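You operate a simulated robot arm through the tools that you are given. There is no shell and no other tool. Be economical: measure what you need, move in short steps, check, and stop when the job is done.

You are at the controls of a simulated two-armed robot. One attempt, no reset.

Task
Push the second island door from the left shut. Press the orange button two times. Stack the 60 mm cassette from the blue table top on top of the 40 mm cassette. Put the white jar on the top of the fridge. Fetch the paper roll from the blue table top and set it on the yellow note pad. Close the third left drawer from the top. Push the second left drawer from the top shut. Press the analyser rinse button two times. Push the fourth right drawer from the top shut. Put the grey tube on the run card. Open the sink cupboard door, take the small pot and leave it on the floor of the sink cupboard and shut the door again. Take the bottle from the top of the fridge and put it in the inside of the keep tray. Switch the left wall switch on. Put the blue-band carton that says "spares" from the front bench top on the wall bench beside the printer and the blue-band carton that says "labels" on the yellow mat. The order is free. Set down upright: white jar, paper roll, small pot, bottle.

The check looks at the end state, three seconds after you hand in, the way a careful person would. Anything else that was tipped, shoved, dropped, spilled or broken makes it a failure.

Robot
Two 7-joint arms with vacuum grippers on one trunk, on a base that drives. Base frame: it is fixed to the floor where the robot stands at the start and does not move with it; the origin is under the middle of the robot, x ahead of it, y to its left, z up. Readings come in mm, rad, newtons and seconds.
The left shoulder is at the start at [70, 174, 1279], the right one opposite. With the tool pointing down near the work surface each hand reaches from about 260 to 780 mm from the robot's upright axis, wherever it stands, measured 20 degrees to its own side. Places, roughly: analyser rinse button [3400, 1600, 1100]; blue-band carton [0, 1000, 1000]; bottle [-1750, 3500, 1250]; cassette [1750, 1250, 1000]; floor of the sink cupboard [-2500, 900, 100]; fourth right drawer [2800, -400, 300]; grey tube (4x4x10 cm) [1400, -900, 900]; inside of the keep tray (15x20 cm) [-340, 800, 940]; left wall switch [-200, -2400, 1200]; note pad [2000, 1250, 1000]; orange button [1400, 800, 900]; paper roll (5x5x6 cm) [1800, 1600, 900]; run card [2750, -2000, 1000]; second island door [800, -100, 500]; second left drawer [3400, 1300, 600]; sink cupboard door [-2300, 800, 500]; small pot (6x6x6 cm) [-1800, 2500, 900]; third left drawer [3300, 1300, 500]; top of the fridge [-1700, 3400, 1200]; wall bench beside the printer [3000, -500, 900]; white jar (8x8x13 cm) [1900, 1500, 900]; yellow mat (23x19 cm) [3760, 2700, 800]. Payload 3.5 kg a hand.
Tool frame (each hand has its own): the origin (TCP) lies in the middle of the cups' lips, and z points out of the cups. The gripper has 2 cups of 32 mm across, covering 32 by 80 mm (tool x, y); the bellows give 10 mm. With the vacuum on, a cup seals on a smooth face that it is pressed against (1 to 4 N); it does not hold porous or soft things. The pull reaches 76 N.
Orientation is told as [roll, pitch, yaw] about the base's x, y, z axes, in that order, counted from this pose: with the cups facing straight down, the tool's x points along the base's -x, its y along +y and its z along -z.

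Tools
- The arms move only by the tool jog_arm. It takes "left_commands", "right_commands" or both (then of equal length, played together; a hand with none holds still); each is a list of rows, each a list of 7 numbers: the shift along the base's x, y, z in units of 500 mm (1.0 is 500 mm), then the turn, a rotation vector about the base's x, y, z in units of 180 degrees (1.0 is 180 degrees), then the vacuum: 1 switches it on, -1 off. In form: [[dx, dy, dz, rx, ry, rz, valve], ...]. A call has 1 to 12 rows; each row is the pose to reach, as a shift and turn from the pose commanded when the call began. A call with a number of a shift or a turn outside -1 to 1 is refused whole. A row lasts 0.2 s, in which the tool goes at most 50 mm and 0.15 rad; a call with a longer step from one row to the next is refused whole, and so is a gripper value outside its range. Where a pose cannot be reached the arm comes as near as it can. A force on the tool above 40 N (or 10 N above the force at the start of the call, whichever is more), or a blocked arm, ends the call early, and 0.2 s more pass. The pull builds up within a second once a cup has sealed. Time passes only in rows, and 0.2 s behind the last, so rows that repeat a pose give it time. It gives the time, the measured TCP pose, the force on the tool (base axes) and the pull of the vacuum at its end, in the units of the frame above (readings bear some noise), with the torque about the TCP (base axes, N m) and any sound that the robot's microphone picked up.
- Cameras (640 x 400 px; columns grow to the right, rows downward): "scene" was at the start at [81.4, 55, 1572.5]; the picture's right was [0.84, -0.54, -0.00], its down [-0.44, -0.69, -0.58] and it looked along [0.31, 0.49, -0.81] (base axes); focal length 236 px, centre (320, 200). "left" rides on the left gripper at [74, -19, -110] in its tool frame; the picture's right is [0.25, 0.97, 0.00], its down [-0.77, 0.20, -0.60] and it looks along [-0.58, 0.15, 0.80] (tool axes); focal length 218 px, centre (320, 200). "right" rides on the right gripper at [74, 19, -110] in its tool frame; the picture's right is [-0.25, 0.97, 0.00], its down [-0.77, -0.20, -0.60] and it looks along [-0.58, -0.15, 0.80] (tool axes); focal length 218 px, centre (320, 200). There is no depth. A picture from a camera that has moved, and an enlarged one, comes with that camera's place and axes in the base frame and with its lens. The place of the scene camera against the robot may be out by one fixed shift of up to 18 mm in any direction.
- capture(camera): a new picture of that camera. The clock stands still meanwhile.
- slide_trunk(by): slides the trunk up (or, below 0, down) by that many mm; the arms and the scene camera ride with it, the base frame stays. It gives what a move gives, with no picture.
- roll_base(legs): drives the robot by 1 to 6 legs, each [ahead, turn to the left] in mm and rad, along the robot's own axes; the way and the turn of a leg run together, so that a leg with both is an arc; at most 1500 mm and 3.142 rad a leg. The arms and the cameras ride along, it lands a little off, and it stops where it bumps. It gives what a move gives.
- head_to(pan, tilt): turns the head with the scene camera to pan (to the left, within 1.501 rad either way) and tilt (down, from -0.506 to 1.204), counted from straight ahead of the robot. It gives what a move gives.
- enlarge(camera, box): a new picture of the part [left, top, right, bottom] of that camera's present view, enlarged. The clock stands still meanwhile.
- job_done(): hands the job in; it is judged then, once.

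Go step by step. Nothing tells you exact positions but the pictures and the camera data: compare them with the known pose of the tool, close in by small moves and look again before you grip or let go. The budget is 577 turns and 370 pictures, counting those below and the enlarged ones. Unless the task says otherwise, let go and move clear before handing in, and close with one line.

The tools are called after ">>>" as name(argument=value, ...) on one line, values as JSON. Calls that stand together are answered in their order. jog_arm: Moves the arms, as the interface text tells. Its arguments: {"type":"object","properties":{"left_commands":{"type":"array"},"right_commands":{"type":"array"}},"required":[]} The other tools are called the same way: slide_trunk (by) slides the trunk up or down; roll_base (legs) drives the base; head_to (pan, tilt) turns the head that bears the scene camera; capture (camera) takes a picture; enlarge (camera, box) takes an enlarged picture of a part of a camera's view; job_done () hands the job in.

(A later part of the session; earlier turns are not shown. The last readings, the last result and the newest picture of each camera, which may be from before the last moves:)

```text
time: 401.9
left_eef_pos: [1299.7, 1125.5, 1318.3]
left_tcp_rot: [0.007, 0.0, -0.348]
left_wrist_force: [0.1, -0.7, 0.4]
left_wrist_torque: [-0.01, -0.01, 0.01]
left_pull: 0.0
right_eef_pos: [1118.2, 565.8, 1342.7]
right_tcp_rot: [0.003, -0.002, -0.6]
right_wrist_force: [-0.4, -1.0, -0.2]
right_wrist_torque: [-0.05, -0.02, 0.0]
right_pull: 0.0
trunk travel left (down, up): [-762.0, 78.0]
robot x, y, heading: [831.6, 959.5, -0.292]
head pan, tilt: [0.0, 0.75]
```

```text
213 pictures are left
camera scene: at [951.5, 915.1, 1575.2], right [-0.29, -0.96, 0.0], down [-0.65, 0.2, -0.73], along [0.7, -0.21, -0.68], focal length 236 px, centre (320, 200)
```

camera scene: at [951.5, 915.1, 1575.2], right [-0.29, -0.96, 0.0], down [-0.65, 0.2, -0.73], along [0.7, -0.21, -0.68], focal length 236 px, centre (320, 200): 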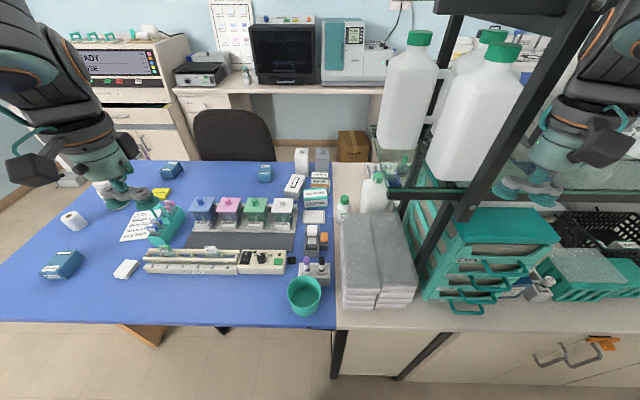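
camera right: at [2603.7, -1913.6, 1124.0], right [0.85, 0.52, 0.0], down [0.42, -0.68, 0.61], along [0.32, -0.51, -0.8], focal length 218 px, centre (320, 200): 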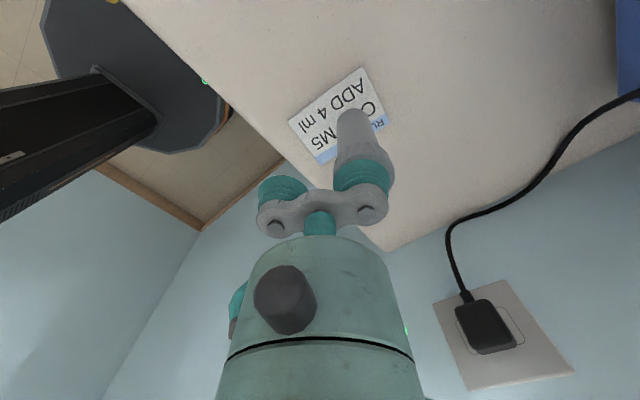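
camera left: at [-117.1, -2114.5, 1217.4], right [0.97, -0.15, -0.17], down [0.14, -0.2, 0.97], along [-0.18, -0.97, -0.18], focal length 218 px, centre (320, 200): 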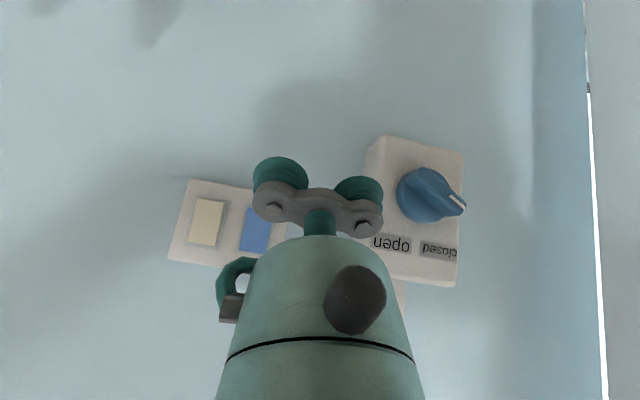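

>>> enlarge(camera="scene", box=[280, 180, 376, 300])

```text
3.33 times, centred on (328, 240) of scene
camera zoom: at [951.5, 915.1, 1575.2], right [-0.29, -0.96, 0.0], down [-0.65, 0.2, -0.73], along [0.7, -0.21, -0.68], focal length 787 px, centre (293, 67)
```

zoom: 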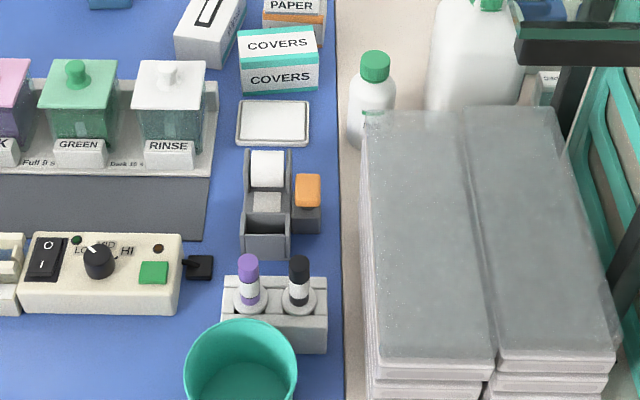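

The orange button is the top of the tape dispenser's side block, about (1432,756,932). I'll bring the left hand above it, turned so the spare cup lies behind over free table.

>>> jog_arm(left_commands=[[0.034, -0.083, 0, 0, 0, -0.044, -1], [0.069, -0.167, 0, 0, 0, -0.088, -1], [0.103, -0.25, 0, 0, 0, -0.132, -1], [0.138, -0.334, 0, 0, 0, -0.176, -1], [0.172, -0.418, 0, 0, 0, -0.22, -1], [0.207, -0.5, 0, 0, 0, -0.264, -1], [0.241, -0.585, 0, 0, 0, -0.308, -1], [0.276, -0.668, 0, 0, 0, -0.352, -1], [0.31, -0.752, 0, 0, 0, -0.396, -1], [0.31, -0.752, -0.05, 0, 0, -0.44, -1], [0.31, -0.752, -0.12, 0, 0, -0.483, -1], [0.31, -0.752, -0.2, 0, 0, -0.483, -1]], right_commands=[[-0.06, 0.018, 0, 0, 0, 0, -1], [-0.12, 0.036, 0, 0, 0, 0, -1], [-0.16, 0.05, 0, 0, 0, 0, -1], [-0.16, 0.05, 0, 0, 0, 0, -1], [-0.16, 0.05, 0, 0, 0, 0, -1], [-0.16, 0.05, 0, 0, 0, 0, -1], [-0.16, 0.05, 0, 0, 0, 0, -1], [-0.16, 0.05, 0, 0, 0, 0, -1], [-0.16, 0.05, 0, 0, 0, 0, -1], [-0.16, 0.05, 0, 0, 0, 0, -1], [-0.16, 0.05, 0, 0, 0, 0, -1], [-0.16, 0.05, 0, 0, 0, 0, -1]])

>>> capture(camera="left")

>>> capture(camera="scene")

```text
time: 404.5
left_eef_pos: [1453.4, 747.3, 1218.3]
left_tcp_rot: [0.004, 0.003, -1.868]
left_wrist_force: [0.0, 0.4, -0.2]
left_wrist_torque: [0.01, 0.01, 0.02]
left_pull: 0.1
right_eef_pos: [1060.8, 611.7, 1317.1]
right_tcp_rot: [0.003, 0.0, -0.601]
right_wrist_force: [-0.1, 0.6, 0.4]
right_wrist_torque: [0.02, 0.02, 0.02]
right_pull: 0.0
right hand out of reach, approached as far as the arm can: row 1, 2, 3, 4, 5, 6, 7, 8, 9, 10, 11, 12
trunk travel left (down, up): [-762.0, 78.0]
robot x, y, heading: [830.7, 959.1, -0.29]
head pan, tilt: [0.0, 0.75]
```

```text
211 pictures are left
camera left: at [1456.0, 823.1, 1327.9], right [1.0, -0.04, 0.0], down [-0.04, -0.8, 0.6], along [-0.02, -0.6, -0.8], focal length 218 px, centre (320, 200)
```

left: 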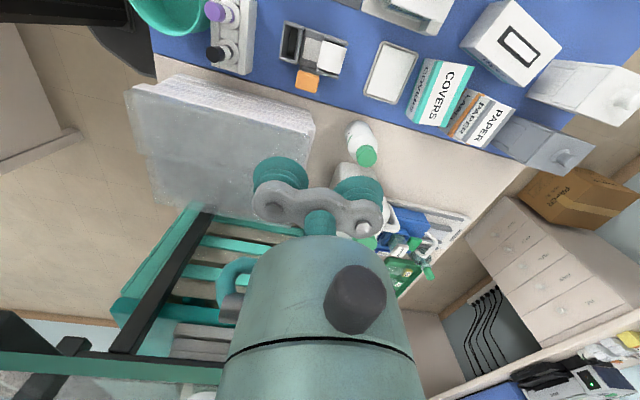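

```text
210 pictures are left
camera scene: at [953.6, 914.3, 1575.0], right [-0.29, -0.96, 0.0], down [-0.65, 0.2, -0.73], along [0.7, -0.21, -0.68], focal length 236 px, centre (320, 200)
```

scene: 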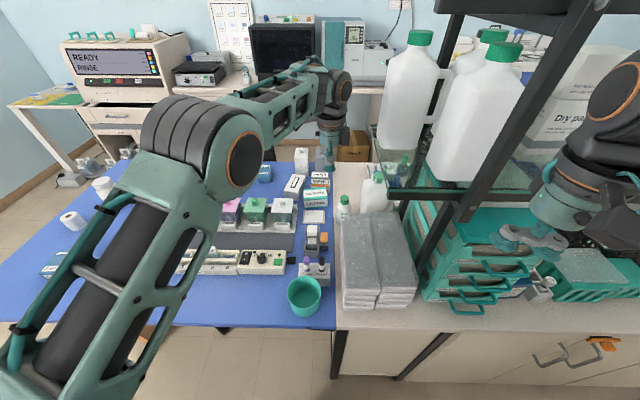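

>>> jog_arm(left_commands=[[0.007, 0.012, -0.09, 0, 0, 0, -1], [0.014, 0.024, -0.18, 0, 0, 0, -1], [0.014, 0.024, -0.27, 0, 0, 0, -1], [0.014, 0.024, -0.36, 0, 0, 0, -1], [0.014, 0.024, -0.45, 0, 0, 0, -1]])

>>> capture(camera="left")

>>> enlarge(camera="scene", box=[280, 180, 376, 300])

```text
time: 405.7
left_eef_pos: [1462.4, 761.8, 991.8]
left_tcp_rot: [0.006, 0.002, -1.866]
left_wrist_force: [1.1, -0.3, -0.2]
left_wrist_torque: [0.02, 0.01, 0.01]
left_pull: 0.2
right_eef_pos: [1061.5, 613.2, 1317.9]
right_tcp_rot: [0.001, 0.001, -0.601]
right_wrist_force: [0.2, 0.8, -0.1]
right_wrist_torque: [0.0, 0.0, -0.01]
right_pull: 0.0
trunk travel left (down, up): [-762.0, 78.0]
robot x, y, heading: [834.5, 956.6, -0.293]
head pan, tilt: [0.0, 0.75]
```

```text
209 pictures are left
camera left: at [1462.9, 837.3, 1102.6], right [1.0, -0.04, 0.01], down [-0.03, -0.8, 0.6], along [-0.02, -0.6, -0.8], focal length 218 px, centre (320, 200)
```

left: 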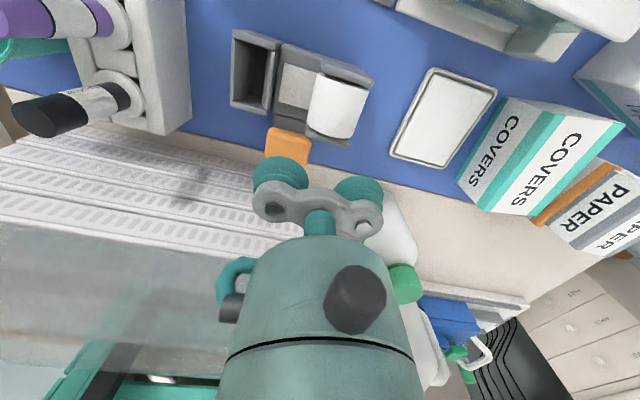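

```text
3.33 times, centred on (328, 240) of scene
camera zoom: at [953.4, 915.5, 1575.1], right [-0.29, -0.96, 0.0], down [-0.65, 0.2, -0.73], along [0.7, -0.21, -0.68], focal length 787 px, centre (293, 67)
```

zoom: 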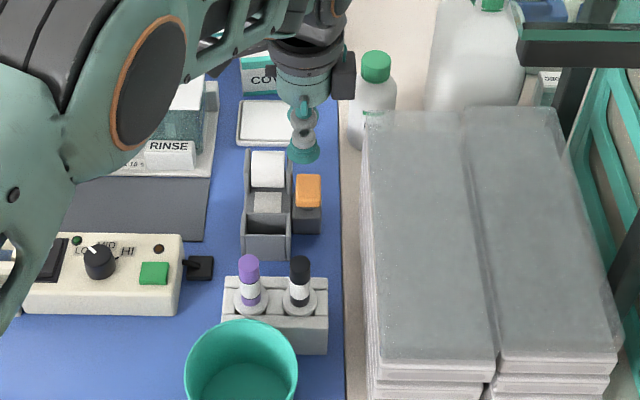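

>>> jog_arm(left_commands=[[-0.004, -0.004, -0.04, 0, 0, 0, -1], [-0.006, -0.006, -0.08, 0, 0, 0, -1], [-0.006, -0.006, -0.1, 0, 0, 0, -1]])

>>> jog_arm(left_commands=[[0, 0, -0.005, 0, 0, 0, -1], [0, 0, -0.01, 0, 0, 0, -1]])

>>> capture(camera="left")

```text
time: 406.5
left_eef_pos: [1458.2, 759.7, 944.6]
left_tcp_rot: [0.008, 0.001, -1.867]
left_wrist_force: [0.2, 1.2, 0.4]
left_wrist_torque: [-0.01, 0.0, 0.06]
left_pull: 0.0
right_eef_pos: [1060.9, 614.2, 1317.4]
right_tcp_rot: [0.002, -0.002, -0.601]
right_wrist_force: [-0.9, 0.1, 0.5]
right_wrist_torque: [0.01, 0.01, 0.01]
right_pull: 0.0
trunk travel left (down, up): [-762.0, 78.0]
robot x, y, heading: [830.2, 961.5, -0.3]
head pan, tilt: [0.0, 0.75]
```

```text
time: 407.1
left_eef_pos: [1457.1, 757.5, 938.7]
left_tcp_rot: [0.008, 0.003, -1.866]
left_wrist_force: [-0.5, -0.8, 2.6]
left_wrist_torque: [0.03, 0.01, -0.02]
left_pull: 0.0
right_eef_pos: [1059.7, 613.7, 1317.9]
right_tcp_rot: [0.001, -0.002, -0.601]
right_wrist_force: [-0.8, -1.0, -0.4]
right_wrist_torque: [0.0, 0.03, 0.0]
right_pull: 0.1
trunk travel left (down, up): [-762.0, 78.0]
robot x, y, heading: [834.0, 963.5, -0.296]
head pan, tilt: [0.0, 0.75]
```

```text
207 pictures are left
camera left: at [1458.8, 834.3, 1049.3], right [1.0, -0.04, 0.01], down [-0.04, -0.8, 0.6], along [-0.02, -0.6, -0.8], focal length 218 px, centre (320, 200)
```

left: 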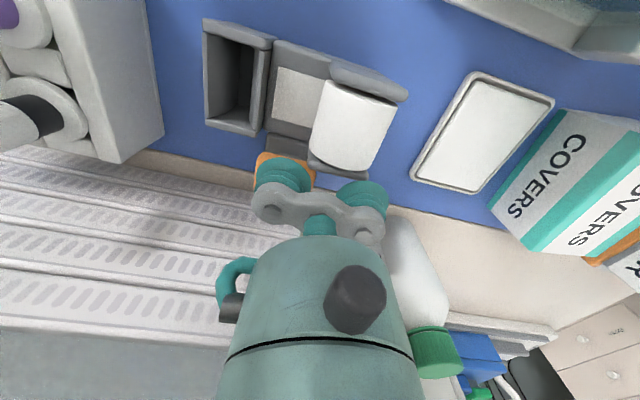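

Contact with 2.6 N and no click yet. I'll press in small steps and listen.

>>> jog_arm(left_commands=[[0, 0, -0.004, 0, 0, 0, -1]])

>>> jog_arm(left_commands=[[0, 0, -0.004, 0, 0, 0, -1]])

```text
time: 407.5
left_eef_pos: [1457.8, 759.7, 937.3]
left_tcp_rot: [0.008, 0.002, -1.865]
left_wrist_force: [-0.1, -0.8, 3.6]
left_wrist_torque: [0.04, -0.02, -0.04]
left_pull: 0.1
right_eef_pos: [1060.5, 613.8, 1317.4]
right_tcp_rot: [0.002, -0.001, -0.599]
right_wrist_force: [0.7, -0.2, -0.5]
right_wrist_torque: [0.02, -0.01, 0.02]
right_pull: 0.0
trunk travel left (down, up): [-762.0, 78.0]
robot x, y, heading: [834.4, 962.1, -0.291]
head pan, tilt: [0.0, 0.75]
```

```text
time: 407.9
left_eef_pos: [1457.0, 759.9, 935.9]
left_tcp_rot: [0.008, 0.003, -1.866]
left_wrist_force: [-0.9, -1.8, 4.4]
left_wrist_torque: [0.0, 0.0, -0.07]
left_pull: 0.0
right_eef_pos: [1058.7, 613.4, 1318.4]
right_tcp_rot: [0.003, -0.001, -0.598]
right_wrist_force: [-0.2, 0.1, 0.0]
right_wrist_torque: [-0.03, -0.01, 0.05]
right_pull: 0.1
trunk travel left (down, up): [-762.0, 78.0]
robot x, y, heading: [833.8, 962.2, -0.293]
head pan, tilt: [0.0, 0.75]
```

>>> jog_arm(left_commands=[[0, 0, -0.006, 0, 0, 0, -1]])

>>> jog_arm(left_commands=[[0, 0, -0.006, 0, 0, 0, -1]])

>>> jog_arm(left_commands=[[0, 0, -0.006, 0, 0, 0, -1]])

```text
time: 408.3
left_eef_pos: [1456.7, 760.3, 931.9]
left_tcp_rot: [0.007, 0.003, -1.867]
left_wrist_force: [1.3, 0.4, 6.0]
left_wrist_torque: [0.03, 0.03, -0.07]
left_pull: 0.0
right_eef_pos: [1060.0, 613.8, 1318.3]
right_tcp_rot: [0.003, -0.002, -0.601]
right_wrist_force: [-0.7, 0.0, 0.1]
right_wrist_torque: [-0.01, -0.03, -0.03]
right_pull: 0.0
trunk travel left (down, up): [-762.0, 78.0]
robot x, y, heading: [830.0, 963.5, -0.291]
head pan, tilt: [0.0, 0.75]
```

```text
time: 408.7
left_eef_pos: [1458.0, 759.8, 930.3]
left_tcp_rot: [0.007, 0.001, -1.866]
left_wrist_force: [0.7, -1.3, 7.4]
left_wrist_torque: [0.0, 0.0, -0.04]
left_pull: 0.1
right_eef_pos: [1058.0, 614.1, 1318.3]
right_tcp_rot: [0.003, -0.002, -0.601]
right_wrist_force: [-0.3, 0.0, 0.3]
right_wrist_torque: [0.01, 0.0, -0.01]
right_pull: 0.0
trunk travel left (down, up): [-762.0, 78.0]
robot x, y, heading: [832.2, 961.3, -0.293]
head pan, tilt: [0.0, 0.75]
heard: click
```

```text
time: 409.1
left_eef_pos: [1456.9, 759.2, 926.8]
left_tcp_rot: [0.009, 0.001, -1.865]
left_wrist_force: [4.0, -3.1, 9.5]
left_wrist_torque: [0.11, 0.08, -0.09]
left_pull: 0.1
right_eef_pos: [1059.4, 612.6, 1317.5]
right_tcp_rot: [0.001, -0.001, -0.6]
right_wrist_force: [-0.3, -0.4, 0.4]
right_wrist_torque: [0.01, 0.0, 0.01]
right_pull: 0.0
trunk travel left (down, up): [-762.0, 78.0]
robot x, y, heading: [831.9, 962.3, -0.289]
head pan, tilt: [0.0, 0.75]
```

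One click on the press. Now I'll release slowly and listen.

>>> jog_arm(left_commands=[[0, 0, 0.01, 0, 0, 0, -1], [0, 0, 0.02, 0, 0, 0, -1], [0, 0, 0.03, 0, 0, 0, -1], [0, 0, 0.04, 0, 0, 0, -1]])

>>> capture(camera="left")

```text
time: 410.1
left_eef_pos: [1456.4, 758.2, 946.9]
left_tcp_rot: [0.007, 0.002, -1.865]
left_wrist_force: [0.1, -0.1, 0.7]
left_wrist_torque: [0.02, 0.0, -0.03]
left_pull: 0.1
right_eef_pos: [1059.2, 613.7, 1317.7]
right_tcp_rot: [0.002, -0.004, -0.601]
right_wrist_force: [-0.7, -0.6, 0.2]
right_wrist_torque: [-0.02, -0.02, 0.02]
right_pull: 0.0
trunk travel left (down, up): [-762.0, 78.0]
robot x, y, heading: [837.4, 960.9, -0.296]
head pan, tilt: [0.0, 0.75]
```

```text
206 pictures are left
camera left: at [1457.8, 834.2, 1056.2], right [1.0, -0.04, 0.01], down [-0.03, -0.8, 0.6], along [-0.02, -0.6, -0.8], focal length 218 px, centre (320, 200)
```

left: 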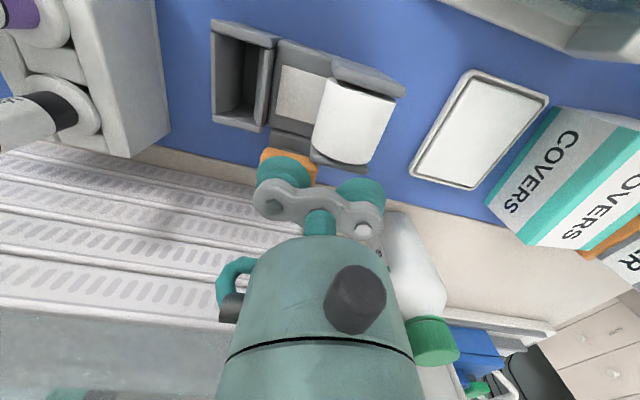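

Release is silent, so each click is one press. That means the earlier "click, click" most likely already was two RINSE presses. Now the second orange press, in the same gentle way.

>>> jog_arm(left_commands=[[0, 0, -0.012, 0, 0, 0, -1], [0, 0, -0.02, 0, 0, 0, -1]])

>>> jog_arm(left_commands=[[0, 0, -0.006, 0, 0, 0, -1]])

>>> jog_arm(left_commands=[[0, 0, -0.006, 0, 0, 0, -1]])

>>> jog_arm(left_commands=[[0, 0, -0.005, 0, 0, 0, -1]])

```text
time: 410.7
left_eef_pos: [1458.2, 759.6, 936.1]
left_tcp_rot: [0.006, 0.001, -1.866]
left_wrist_force: [2.8, -1.1, 3.3]
left_wrist_torque: [0.03, 0.03, -0.08]
left_pull: 0.1
right_eef_pos: [1059.2, 611.5, 1317.6]
right_tcp_rot: [0.002, -0.002, -0.6]
right_wrist_force: [-0.4, -0.8, 0.1]
right_wrist_torque: [-0.01, 0.01, 0.0]
right_pull: 0.0
trunk travel left (down, up): [-762.0, 78.0]
robot x, y, heading: [834.5, 960.1, -0.293]
head pan, tilt: [0.0, 0.75]
```

```text
time: 411.1
left_eef_pos: [1459.7, 758.8, 933.6]
left_tcp_rot: [0.007, 0.003, -1.865]
left_wrist_force: [1.1, -1.5, 3.6]
left_wrist_torque: [0.06, 0.0, -0.08]
left_pull: 0.0
right_eef_pos: [1060.1, 613.4, 1318.5]
right_tcp_rot: [0.004, -0.002, -0.601]
right_wrist_force: [0.5, 0.0, -0.2]
right_wrist_torque: [0.0, 0.03, -0.01]
right_pull: 0.0
trunk travel left (down, up): [-762.0, 78.0]
robot x, y, heading: [832.9, 959.6, -0.291]
head pan, tilt: [0.0, 0.75]
```

```text
time: 411.5
left_eef_pos: [1457.8, 758.8, 931.1]
left_tcp_rot: [0.007, 0.0, -1.865]
left_wrist_force: [2.1, -0.2, 6.6]
left_wrist_torque: [0.07, 0.01, -0.08]
left_pull: 0.0
right_eef_pos: [1059.9, 613.7, 1318.1]
right_tcp_rot: [0.004, 0.0, -0.6]
right_wrist_force: [0.4, 1.3, 0.1]
right_wrist_torque: [0.02, -0.01, -0.03]
right_pull: 0.1
trunk travel left (down, up): [-762.0, 78.0]
robot x, y, heading: [834.4, 960.8, -0.29]
head pan, tilt: [0.0, 0.75]
```

```text
time: 411.9
left_eef_pos: [1459.0, 759.1, 927.1]
left_tcp_rot: [0.008, 0.003, -1.866]
left_wrist_force: [2.8, -1.7, 8.6]
left_wrist_torque: [0.06, 0.06, -0.01]
left_pull: 0.1
right_eef_pos: [1059.5, 613.7, 1318.1]
right_tcp_rot: [0.0, -0.002, -0.6]
right_wrist_force: [0.4, 0.0, 0.4]
right_wrist_torque: [-0.01, -0.02, 0.0]
right_pull: 0.2
trunk travel left (down, up): [-762.0, 78.0]
robot x, y, heading: [834.1, 961.4, -0.288]
head pan, tilt: [0.0, 0.75]
heard: click
```

Second click: the orange button is done. I'll lift straight up and look over the cassettes, roll, jar and pad.

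>>> jog_arm(left_commands=[[0, 0, 0.02, 0, 0, 0, -1], [0, 0, 0.1, 0, 0, 0, -1], [0, 0, 0.19, 0, 0, 0, -1], [0, 0, 0.28, 0, 0, 0, -1], [0, 0, 0.37, 0, 0, 0, -1], [-0.03, 0.07, 0.43, 0, 0, 0, -1], [-0.06, 0.14, 0.49, 0, 0, 0, -1], [-0.09, 0.22, 0.53, 0, 0, 0, -1], [-0.12, 0.3, 0.56, 0, 0, 0, -1], [-0.15, 0.38, 0.58, 0, 0, 0, -1]])

>>> head_to(pan=0.5, tilt=0.7)

>>> capture(camera="scene")

```text
time: 414.1
left_eef_pos: [1380.2, 949.7, 1217.9]
left_tcp_rot: [0.007, 0.003, -1.869]
left_wrist_force: [0.4, -0.8, -0.3]
left_wrist_torque: [-0.03, 0.0, 0.03]
left_pull: 0.0
right_eef_pos: [1059.3, 616.2, 1319.2]
right_tcp_rot: [0.003, -0.004, -0.601]
right_wrist_force: [1.2, -0.2, -1.0]
right_wrist_torque: [0.0, -0.02, 0.01]
right_pull: 0.1
trunk travel left (down, up): [-762.0, 78.0]
robot x, y, heading: [834.0, 963.0, -0.295]
head pan, tilt: [0.0, 0.75]
```

```text
time: 415.1
left_eef_pos: [1382.2, 948.7, 1216.5]
left_tcp_rot: [0.004, 0.001, -1.865]
left_wrist_force: [0.6, -0.7, 0.6]
left_wrist_torque: [0.0, 0.02, 0.03]
left_pull: 0.1
right_eef_pos: [1060.4, 614.1, 1316.6]
right_tcp_rot: [0.002, -0.001, -0.599]
right_wrist_force: [-0.9, -0.7, 0.4]
right_wrist_torque: [0.0, 0.0, -0.02]
right_pull: 0.0
trunk travel left (down, up): [-762.0, 78.0]
robot x, y, heading: [826.2, 959.4, -0.288]
head pan, tilt: [0.499, 0.7]
```

```text
205 pictures are left
camera scene: at [955.4, 956.7, 1579.5], right [0.21, -0.98, 0.0], down [-0.63, -0.13, -0.76], along [0.75, 0.16, -0.64], focal length 236 px, centre (320, 200)
```

scene: 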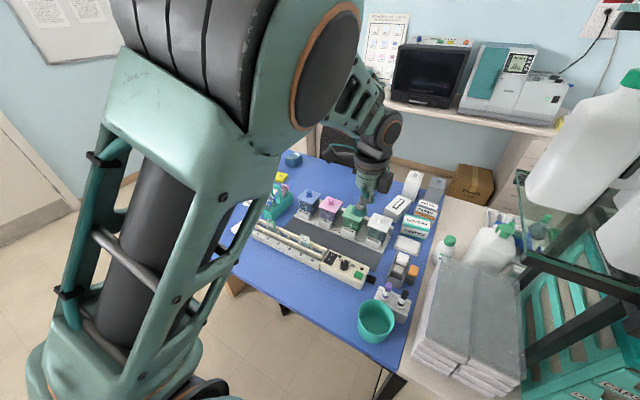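

>>> enlarge(camera="scene", box=[270, 140, 390, 215])

```text
5.33 times, centred on (330, 178) of scene
camera zoom: at [955.4, 956.7, 1579.5], right [0.21, -0.98, 0.0], down [-0.63, -0.13, -0.76], along [0.75, 0.16, -0.64], focal length 1259 px, centre (267, 320)
```

zoom: 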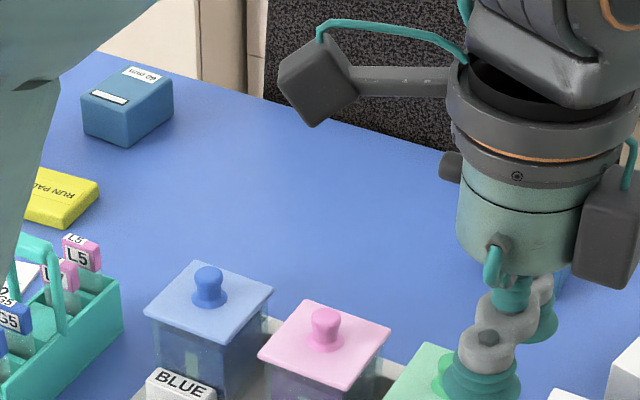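

>>> jog_arm(left_commands=[[-0.01, 0.0, 0.08, 0, 0, 0.044, -1], [-0.02, 0.02, 0.16, 0, 0, 0.088, -1], [-0.03, 0.07, 0.2, 0, 0, 0.132, -1], [-0.04, 0.13, 0.2, 0, 0, 0.176, -1], [-0.05, 0.19, 0.2, 0, 0, 0.22, -1], [-0.06, 0.25, 0.2, 0, 0, 0.264, -1], [-0.07, 0.31, 0.2, 0, 0, 0.308, -1], [-0.08, 0.37, 0.2, 0, 0, 0.352, -1], [-0.09, 0.43, 0.2, 0, 0, 0.396, -1], [-0.09, 0.43, 0.2, 0, 0, 0.44, -1], [-0.09, 0.43, 0.2, 0, 0, 0.483, -1]])

```text
time: 417.5
left_eef_pos: [1338.2, 1164.2, 1318.2]
left_tcp_rot: [0.007, 0.002, -0.345]
left_wrist_force: [-0.7, 0.3, -0.4]
left_wrist_torque: [0.0, 0.02, 0.02]
left_pull: 0.1
right_eef_pos: [1061.4, 614.0, 1318.1]
right_tcp_rot: [0.002, -0.003, -0.602]
right_wrist_force: [-0.2, 0.9, 0.1]
right_wrist_torque: [0.0, 0.0, -0.01]
right_pull: 0.1
trunk travel left (down, up): [-762.0, 78.0]
robot x, y, heading: [831.4, 961.0, -0.293]
head pan, tilt: [0.499, 0.7]
```

>>> roll_base(legs=[[-130, 0], [0, 1.57], [1500, 0], [0, -1.57], [900, 0], [0, -1.57]])

>>> head_to(pan=0.0, tilt=0.75)

>>> capture(camera="scene")

```text
time: 441.6
left_eef_pos: [2192.2, 1652.9, 1317.7]
left_tcp_rot: [0.004, 0.001, -1.931]
left_wrist_force: [-0.1, 1.1, 0.4]
left_wrist_torque: [0.0, 0.03, -0.02]
left_pull: 0.0
right_eef_pos: [1645.6, 1938.3, 1317.8]
right_tcp_rot: [0.001, -0.002, -2.185]
right_wrist_force: [0.0, -0.6, 0.5]
right_wrist_torque: [0.01, 0.02, -0.03]
right_pull: 0.1
trunk travel left (down, up): [-762.0, 78.0]
robot x, y, heading: [1996.8, 2160.7, -1.874]
head pan, tilt: [0.499, 0.7]
```

```text
time: 442.5
left_eef_pos: [2191.0, 1653.3, 1316.6]
left_tcp_rot: [0.008, 0.001, -1.93]
left_wrist_force: [-0.8, 0.8, 0.9]
left_wrist_torque: [-0.01, 0.01, -0.01]
left_pull: 0.1
right_eef_pos: [1645.2, 1937.4, 1317.1]
right_tcp_rot: [0.002, -0.002, -2.184]
right_wrist_force: [0.0, -0.2, -0.6]
right_wrist_torque: [-0.01, 0.02, 0.02]
right_pull: 0.0
trunk travel left (down, up): [-762.0, 78.0]
robot x, y, heading: [1999.1, 2163.6, -1.873]
head pan, tilt: [0.0, 0.75]
```

```text
203 pictures are left
camera scene: at [1947.6, 2028.4, 1575.2], right [-0.95, 0.3, 0.0], down [0.2, 0.65, -0.73], along [-0.22, -0.7, -0.68], focal length 236 px, centre (320, 200)
```

scene: 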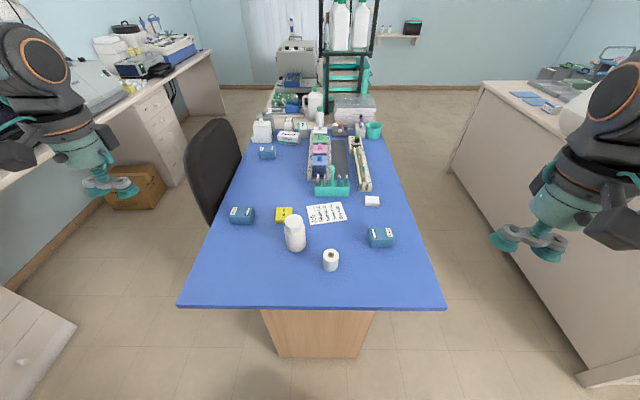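

This is a great view of the table. I'll zoom in to read the cassettes.

>>> enlarge(camera="scene", box=[210, 190, 410, 280])

>>> enlarge(camera="scene", box=[240, 130, 320, 180])

```text
3.20 times, centred on (310, 235) of scene
camera zoom: at [1947.6, 2028.4, 1575.2], right [-0.95, 0.3, 0.0], down [0.2, 0.65, -0.73], along [-0.22, -0.7, -0.68], focal length 755 px, centre (352, 88)
```

zoom: 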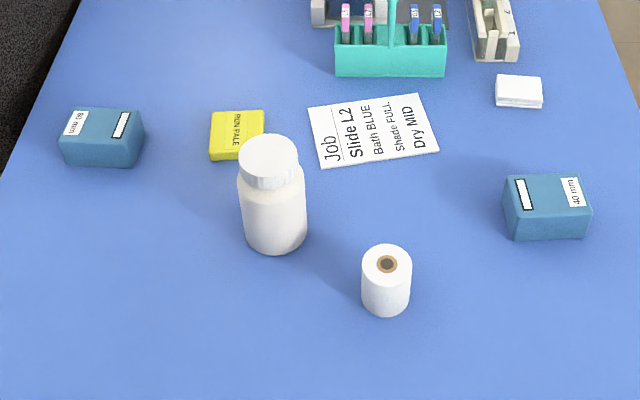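

```text
8.00 times, centred on (280, 155) of scene
camera zoom: at [1947.6, 2028.4, 1575.2], right [-0.95, 0.3, 0.0], down [0.2, 0.65, -0.73], along [-0.22, -0.7, -0.68], focal length 1888 px, centre (640, 560)
```

zoom: 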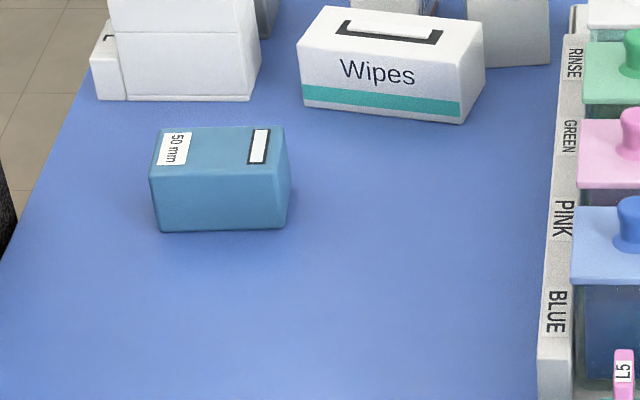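

>>> enlarge(camera="scene", box=[225, 200, 265, 228])

>>> enlarge(camera="scene", box=[360, 220, 400, 248])

```text
14.29 times, centred on (245, 214) of scene
camera zoom: at [1947.6, 2028.4, 1575.2], right [-0.95, 0.3, 0.0], down [0.2, 0.65, -0.73], along [-0.22, -0.7, -0.68], focal length 3372 px, centre (1391, 0)
```

zoom: 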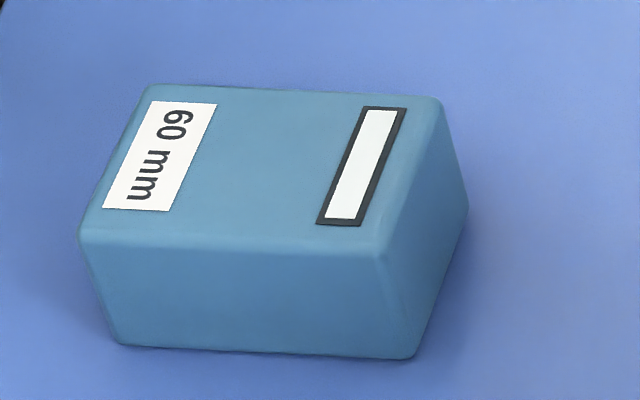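

```text
14.29 times, centred on (380, 234) of scene
camera zoom: at [1947.6, 2028.4, 1575.2], right [-0.95, 0.3, 0.0], down [0.2, 0.65, -0.73], along [-0.22, -0.7, -0.68], focal length 3372 px, centre (-537, -286)
```

zoom: 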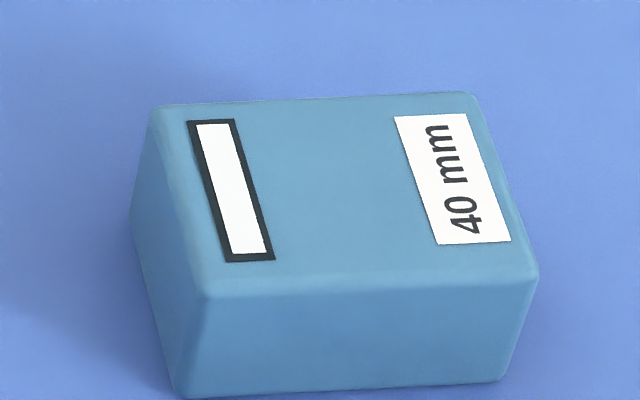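

Confirmed: the 60 mm cassette is on the left and the 40 mm one on the right. I'll move closer to the table end; everything is reachable from here.

>>> roll_base(legs=[[105, 0]])

>>> jog_arm(left_commands=[[-0.03, -0.08, -0.03, 0, 0, 0, -1], [-0.06, -0.16, -0.08, 0, 0, 0, -1], [-0.09, -0.24, -0.14, 0, 0, 0, -1], [-0.12, -0.32, -0.2, 0, 0, 0, -1], [-0.15, -0.4, -0.26, 0, 0, 0.008, -1], [-0.18, -0.44, -0.34, 0, 0, 0.016, -1], [-0.2, -0.44, -0.43, 0, 0, 0.022, -1], [-0.2, -0.44, -0.52, 0, 0, 0.022, -1]])

>>> capture(camera="left")

>>> capture(camera="scene")

```text
time: 443.6
left_eef_pos: [2160.6, 1555.0, 1318.5]
left_tcp_rot: [0.006, -0.001, -1.929]
left_wrist_force: [0.1, 1.0, 0.7]
left_wrist_torque: [-0.01, 0.03, 0.01]
left_pull: 0.0
right_eef_pos: [1615.0, 1839.7, 1319.0]
right_tcp_rot: [0.0, -0.004, -2.184]
right_wrist_force: [0.3, -0.4, -0.8]
right_wrist_torque: [-0.07, -0.01, 0.07]
right_pull: 0.0
trunk travel left (down, up): [-762.0, 78.0]
robot x, y, heading: [1964.6, 2060.3, -1.872]
head pan, tilt: [0.0, 0.75]
```

```text
refused: row 3 steps farther than a row can; nothing moved
```

```text
198 pictures are left
camera left: at [2167.5, 1630.1, 1428.6], right [0.99, -0.1, 0.01], down [-0.09, -0.79, 0.61], along [-0.06, -0.6, -0.8], focal length 218 px, centre (320, 200)
```

left: 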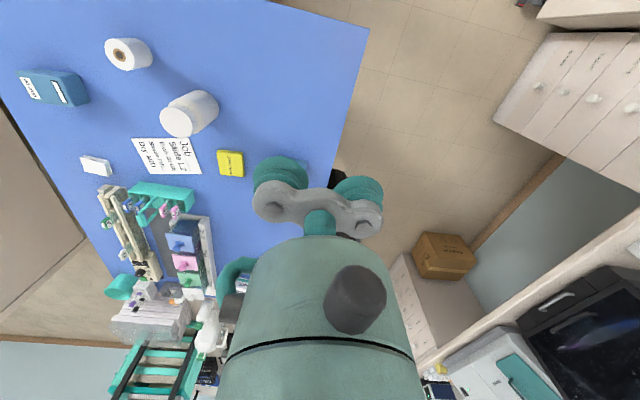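

```text
197 pictures are left
camera scene: at [1916.9, 1930.5, 1575.5], right [-0.95, 0.3, 0.0], down [0.2, 0.65, -0.73], along [-0.22, -0.7, -0.68], focal length 236 px, centre (320, 200)
```

scene: 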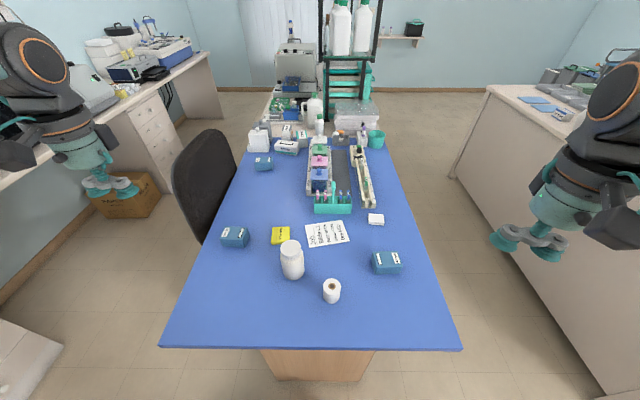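

>>> jog_arm(left_commands=[[-0.026, -0.051, -0.06, 0, 0, 0.003, -1], [-0.052, -0.102, -0.12, 0, 0, 0.006, -1], [-0.079, -0.153, -0.18, 0, 0, 0.009, -1], [-0.105, -0.204, -0.24, 0, 0, 0.012, -1], [-0.131, -0.255, -0.3, 0, 0, 0.015, -1], [-0.157, -0.305, -0.36, 0, 0, 0.018, -1], [-0.183, -0.356, -0.42, 0, 0, 0.02, -1], [-0.21, -0.407, -0.48, 0, 0, 0.02, -1], [-0.236, -0.458, -0.54, 0, 0, 0.02, -1]])

>>> capture(camera="left")

```text
time: 445.6
left_eef_pos: [2042.4, 1321.0, 1045.7]
left_tcp_rot: [0.007, 0.002, -1.866]
left_wrist_force: [-0.5, -1.1, 0.1]
left_wrist_torque: [0.04, 0.01, -0.02]
left_pull: 0.1
right_eef_pos: [1613.8, 1834.7, 1317.0]
right_tcp_rot: [0.002, 0.0, -2.184]
right_wrist_force: [0.2, -1.1, -0.5]
right_wrist_torque: [0.0, -0.01, 0.0]
right_pull: 0.0
trunk travel left (down, up): [-762.0, 78.0]
robot x, y, heading: [1960.2, 2062.3, -1.873]
head pan, tilt: [0.0, 0.75]
```

```text
196 pictures are left
camera left: at [2044.6, 1396.5, 1156.4], right [1.0, -0.04, 0.01], down [-0.04, -0.8, 0.6], along [-0.02, -0.6, -0.8], focal length 218 px, centre (320, 200)
```

left: 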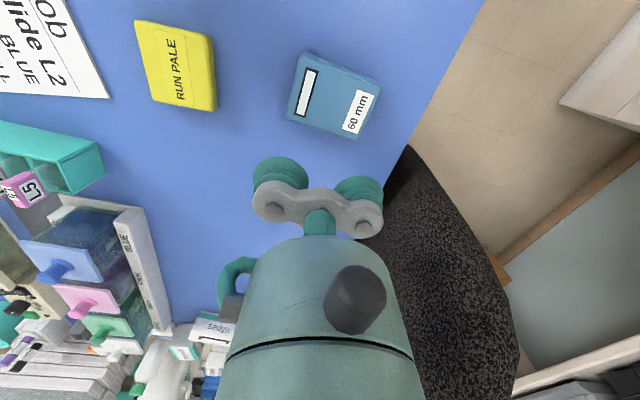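

The 60 mm cassette is near (2059,1347). I'll turn the gripper a quarter turn so a single cup sits between its labels.

>>> jog_arm(left_commands=[[0.004, 0.01, 0, 0, 0, 0.0455, -1], [0.008, 0.02, 0, 0, 0, 0.091, -1], [0.012, 0.03, 0, 0, 0, 0.136, -1], [0.016, 0.04, 0, 0, 0, 0.182, -1], [0.02, 0.05, 0, 0, 0, 0.227, -1], [0.024, 0.06, -0.01, 0, 0, 0.273, -1], [0.028, 0.07, -0.02, 0, 0, 0.318, -1], [0.032, 0.08, -0.03, 0, 0, 0.364, -1], [0.036, 0.085, -0.04, 0, 0, 0.409, -1], [0.04, 0.09, -0.06, 0, 0, 0.455, -1], [0.048, 0.098, -0.08, 0, 0, 0.5, -1]])

>>> capture(camera="left")

```text
time: 448.1
left_eef_pos: [2067.7, 1371.5, 1007.2]
left_tcp_rot: [0.007, 0.002, -0.293]
left_wrist_force: [0.2, 0.5, -0.3]
left_wrist_torque: [0.01, -0.02, -0.01]
left_pull: 0.0
right_eef_pos: [1615.2, 1838.2, 1318.0]
right_tcp_rot: [0.002, -0.002, -2.183]
right_wrist_force: [0.9, -0.6, -0.3]
right_wrist_torque: [-0.05, -0.02, -0.01]
right_pull: 0.0
trunk travel left (down, up): [-762.0, 78.0]
robot x, y, heading: [1962.4, 2064.5, -1.871]
head pan, tilt: [0.0, 0.75]
```

```text
195 pictures are left
camera left: at [1990.1, 1374.2, 1117.8], right [0.04, 1.0, 0.01], down [0.8, -0.03, 0.6], along [0.6, -0.02, -0.8], focal length 218 px, centre (320, 200)
```

left: 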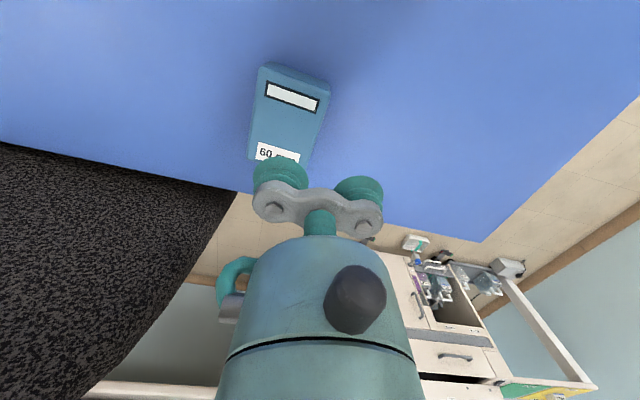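

>>> jog_arm(left_commands=[[-0.009, -0.005, -0.06, 0, 0, 0, -1], [-0.018, -0.009, -0.11, 0, 0, 0, -1]])

>>> capture(camera="left")

```text
time: 448.6
left_eef_pos: [2058.2, 1366.5, 951.6]
left_tcp_rot: [0.008, 0.002, -0.294]
left_wrist_force: [0.4, -1.3, -0.6]
left_wrist_torque: [0.0, -0.04, 0.02]
left_pull: 0.0
right_eef_pos: [1614.8, 1836.1, 1318.0]
right_tcp_rot: [0.001, -0.001, -2.182]
right_wrist_force: [-0.1, 0.0, -0.3]
right_wrist_torque: [-0.02, 0.0, 0.02]
right_pull: 0.1
trunk travel left (down, up): [-762.0, 78.0]
robot x, y, heading: [1964.8, 2061.1, -1.873]
head pan, tilt: [0.0, 0.75]
```

```text
194 pictures are left
camera left: at [1981.3, 1368.4, 1062.6], right [0.04, 1.0, 0.01], down [0.8, -0.04, 0.6], along [0.6, -0.02, -0.8], focal length 218 px, centre (320, 200)
```

left: 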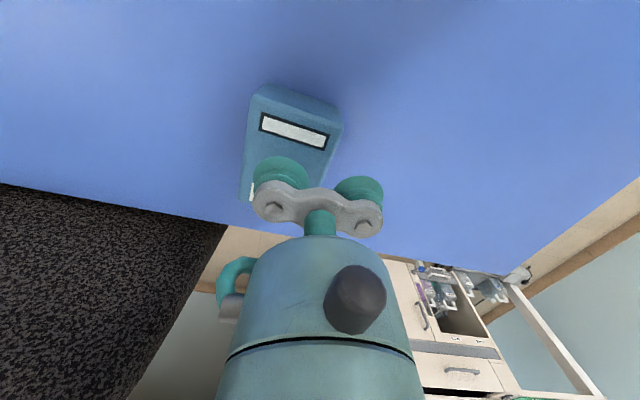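

>>> jog_arm(left_commands=[[-0.002, -0.008, -0.02, 0, 0, 0, 1], [-0.002, -0.008, -0.04, 0, 0, 0, 1], [-0.002, -0.008, -0.05, 0, 0, 0, 1], [-0.002, -0.008, -0.058, 0, 0, 0, 1], [-0.002, -0.008, -0.066, 0, 0, 0, 1]])

```text
time: 449.9
left_eef_pos: [2057.8, 1364.9, 925.6]
left_tcp_rot: [0.0, 0.0, -0.293]
left_wrist_force: [4.4, -5.7, 26.9]
left_wrist_torque: [-0.78, 0.25, 0.05]
left_pull: 38.4
right_eef_pos: [1614.0, 1840.6, 1320.1]
right_tcp_rot: [0.003, -0.005, -2.18]
right_wrist_force: [-0.5, 0.3, -1.1]
right_wrist_torque: [0.02, 0.0, 0.01]
right_pull: 0.0
trunk travel left (down, up): [-762.0, 78.0]
robot x, y, heading: [1962.8, 2062.2, -1.871]
head pan, tilt: [0.0, 0.75]
```

>>> jog_arm(left_commands=[[0, 0, 0.03, 0, 0, 0, 1], [0, 0, 0.1, 0, 0, 0, 1], [0, 0, 0.19, 0, 0, 0, 1], [0, 0, 0.28, 0, 0, 0, 1], [0, 0, 0.37, 0, 0, 0, 1], [0.02, 0.06, 0.44, 0, 0, 0, 1], [0.04, 0.12, 0.5, 0, 0, 0, 1]])

>>> capture(camera="scene")

```text
time: 451.4
left_eef_pos: [2078.5, 1427.9, 1170.1]
left_tcp_rot: [0.006, 0.001, -0.298]
left_wrist_force: [0.1, 0.4, -1.9]
left_wrist_torque: [-0.57, 0.17, 0.0]
left_pull: 37.9
right_eef_pos: [1614.3, 1839.6, 1319.6]
right_tcp_rot: [-0.001, -0.003, -2.183]
right_wrist_force: [0.1, 0.0, 0.0]
right_wrist_torque: [0.01, 0.04, 0.0]
right_pull: 0.0
trunk travel left (down, up): [-762.0, 78.0]
robot x, y, heading: [1962.2, 2063.5, -1.875]
head pan, tilt: [0.0, 0.75]
```

```text
193 pictures are left
camera scene: at [1917.6, 1931.0, 1575.4], right [-0.95, 0.3, 0.0], down [0.2, 0.65, -0.73], along [-0.22, -0.7, -0.68], focal length 236 px, centre (320, 200)
```

scene: 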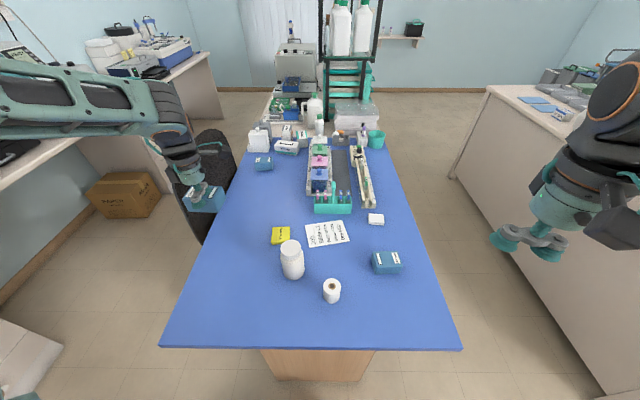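

>>> roll_base(legs=[[0, -0.5]])

>>> capture(camera="scene")

```text
time: 453.3
left_eef_pos: [1755.8, 1448.9, 1168.8]
left_tcp_rot: [0.007, 0.002, -0.8]
left_wrist_force: [-0.1, -0.5, -2.7]
left_wrist_torque: [-0.39, 0.39, 0.01]
left_pull: 37.7
right_eef_pos: [1550.0, 2034.1, 1317.1]
right_tcp_rot: [0.001, -0.002, -2.685]
right_wrist_force: [-0.4, 0.6, -0.3]
right_wrist_torque: [0.05, -0.03, 0.0]
right_pull: 0.1
trunk travel left (down, up): [-762.0, 78.0]
robot x, y, heading: [1966.2, 2060.3, -2.379]
head pan, tilt: [0.0, 0.75]
```

```text
192 pictures are left
camera scene: at [1860.1, 1962.8, 1575.2], right [-0.69, 0.72, 0.0], down [0.49, 0.47, -0.73], along [-0.53, -0.51, -0.68], focal length 236 px, centre (320, 200)
```

scene: 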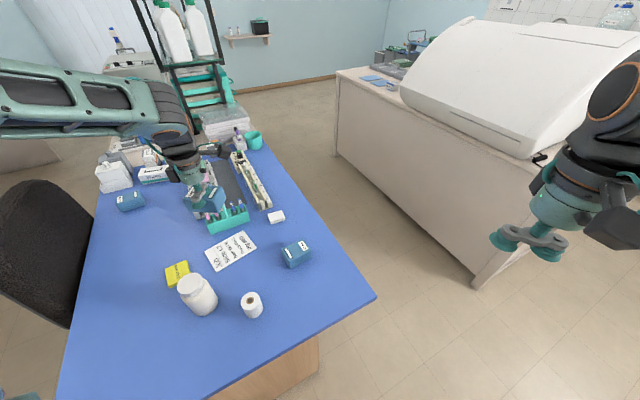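

>>> jog_arm(left_commands=[[-0.055, 0.055, 0, 0, 0, 0.0265, 1], [-0.11, 0.11, 0, 0, 0, 0.053, 1], [-0.164, 0.166, 0, 0, 0, 0.08, 1], [-0.219, 0.221, -0.03, 0, 0, 0.106, 1], [-0.273, 0.277, -0.06, 0, 0, 0.132, 1], [-0.328, 0.332, -0.1, 0, 0, 0.161, 1], [-0.328, 0.332, -0.15, 0, 0, 0.161, 1]])

>>> capture(camera="left")

>>> enlarge(camera="scene", box=[230, 180, 390, 290])

```text
time: 454.9
left_eef_pos: [1591.6, 1614.9, 1092.9]
left_tcp_rot: [0.009, 0.002, -0.294]
left_wrist_force: [1.0, -0.7, -2.0]
left_wrist_torque: [-0.54, 0.21, -0.01]
left_pull: 38.1
right_eef_pos: [1549.1, 2032.5, 1317.8]
right_tcp_rot: [0.001, -0.001, -2.687]
right_wrist_force: [0.4, 0.0, -0.5]
right_wrist_torque: [0.06, 0.01, -0.02]
right_pull: 0.0
trunk travel left (down, up): [-762.0, 78.0]
robot x, y, heading: [1966.9, 2062.9, -2.38]
head pan, tilt: [0.0, 0.75]
```

```text
191 pictures are left
camera left: at [1514.6, 1615.3, 1203.2], right [0.04, 1.0, 0.01], down [0.8, -0.03, 0.6], along [0.6, -0.02, -0.8], focal length 218 px, centre (320, 200)
```

left: 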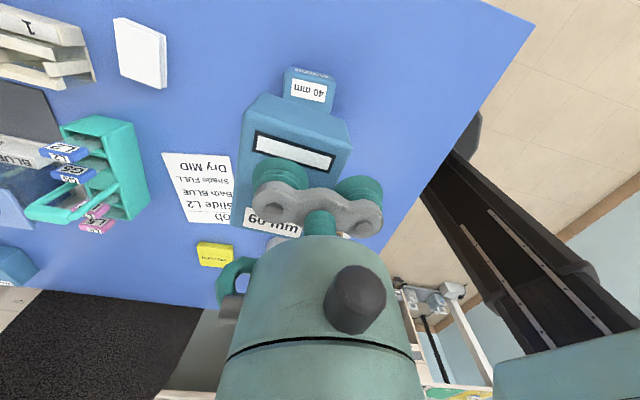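

```text
3.64 times, centred on (310, 235) of scene
camera zoom: at [1859.9, 1961.5, 1575.2], right [-0.69, 0.72, 0.0], down [0.49, 0.47, -0.73], along [-0.53, -0.51, -0.68], focal length 858 px, centre (356, 73)
```

zoom: 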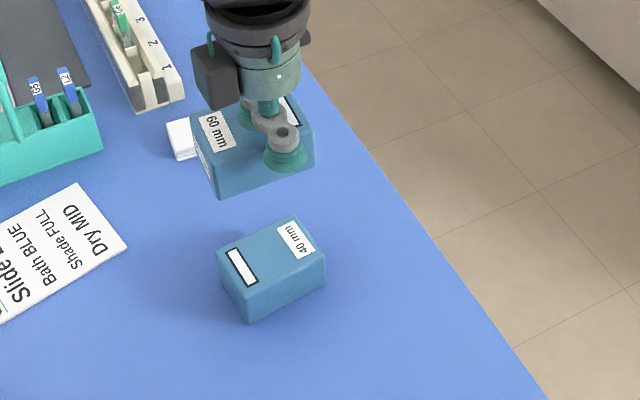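

>>> jog_arm(left_commands=[[0, -0.002, -0.06, 0, 0, 0, 1], [0, -0.004, -0.12, 0, 0, 0, 1], [0, -0.004, -0.17, 0, 0, 0, 1], [0, -0.004, -0.2, 0, 0, 0, 1]])

>>> enlarge(camera="scene", box=[250, 220, 346, 280])

>>> capture(camera="left")

```text
time: 455.9
left_eef_pos: [1590.9, 1613.9, 993.0]
left_tcp_rot: [0.007, 0.002, -0.296]
left_wrist_force: [-0.2, 0.3, -2.3]
left_wrist_torque: [-0.51, 0.2, 0.02]
left_pull: 38.2
right_eef_pos: [1548.5, 2033.3, 1317.0]
right_tcp_rot: [0.001, -0.002, -2.686]
right_wrist_force: [0.0, 1.0, 0.0]
right_wrist_torque: [-0.01, -0.02, -0.02]
right_pull: 0.0
trunk travel left (down, up): [-762.0, 78.0]
robot x, y, heading: [1963.4, 2058.9, -2.378]
head pan, tilt: [0.0, 0.75]
```

```text
6.67 times, centred on (298, 250) of scene
camera zoom: at [1859.0, 1963.0, 1575.2], right [-0.69, 0.72, 0.0], down [0.49, 0.47, -0.73], along [-0.53, -0.51, -0.68], focal length 1574 px, centre (467, -133)
```

zoom: 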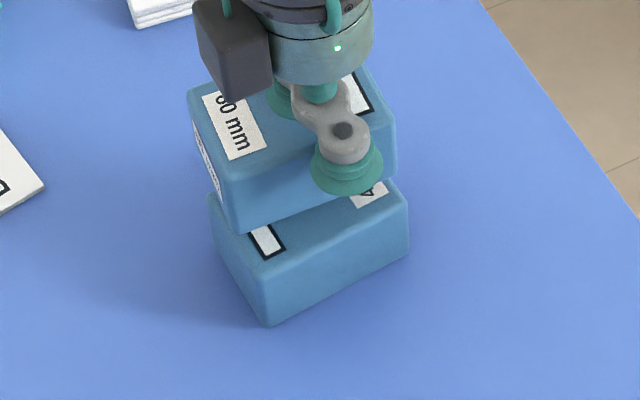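

```text
188 pictures are left
camera left: at [1513.9, 1615.3, 1103.7], right [0.04, 1.0, 0.01], down [0.8, -0.03, 0.61], along [0.6, -0.02, -0.8], focal length 218 px, centre (320, 200)
```

left: 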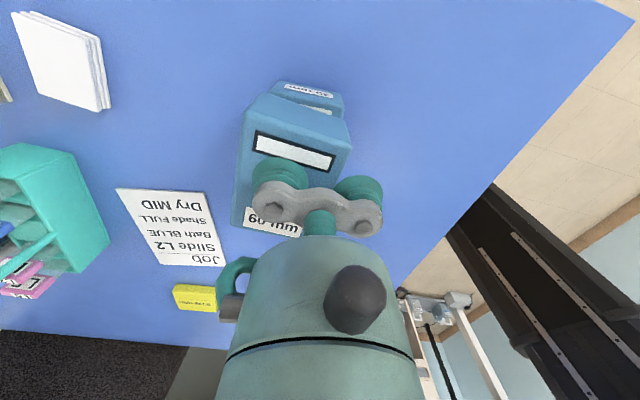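

>>> jog_arm(left_commands=[[-0.01, 0.011, -0.005, 0, 0, 0, 1], [-0.01, 0.011, -0.015, 0, 0, 0, 1], [-0.01, 0.011, -0.022, 0, 0, 0, 1]])

>>> enlarge(camera="scene", box=[250, 220, 346, 280])

```text
time: 456.7
left_eef_pos: [1587.7, 1618.8, 982.7]
left_tcp_rot: [0.006, 0.001, -0.294]
left_wrist_force: [-0.9, 0.0, -2.2]
left_wrist_torque: [-0.51, 0.2, -0.05]
left_pull: 38.0
right_eef_pos: [1549.0, 2033.0, 1317.5]
right_tcp_rot: [0.0, -0.004, -2.686]
right_wrist_force: [0.2, 0.7, 0.4]
right_wrist_torque: [0.02, 0.05, 0.01]
right_pull: 0.0
trunk travel left (down, up): [-762.0, 78.0]
robot x, y, heading: [1964.3, 2061.1, -2.378]
head pan, tilt: [0.0, 0.75]
```

```text
6.67 times, centred on (298, 250) of scene
camera zoom: at [1860.0, 1962.9, 1575.2], right [-0.69, 0.72, 0.0], down [0.49, 0.47, -0.73], along [-0.53, -0.51, -0.68], focal length 1574 px, centre (467, -133)
```

zoom: 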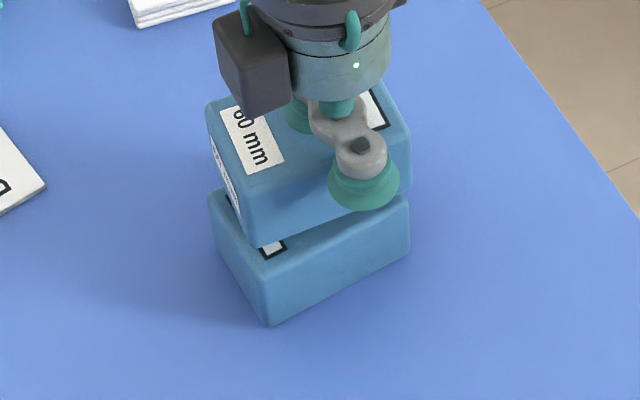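

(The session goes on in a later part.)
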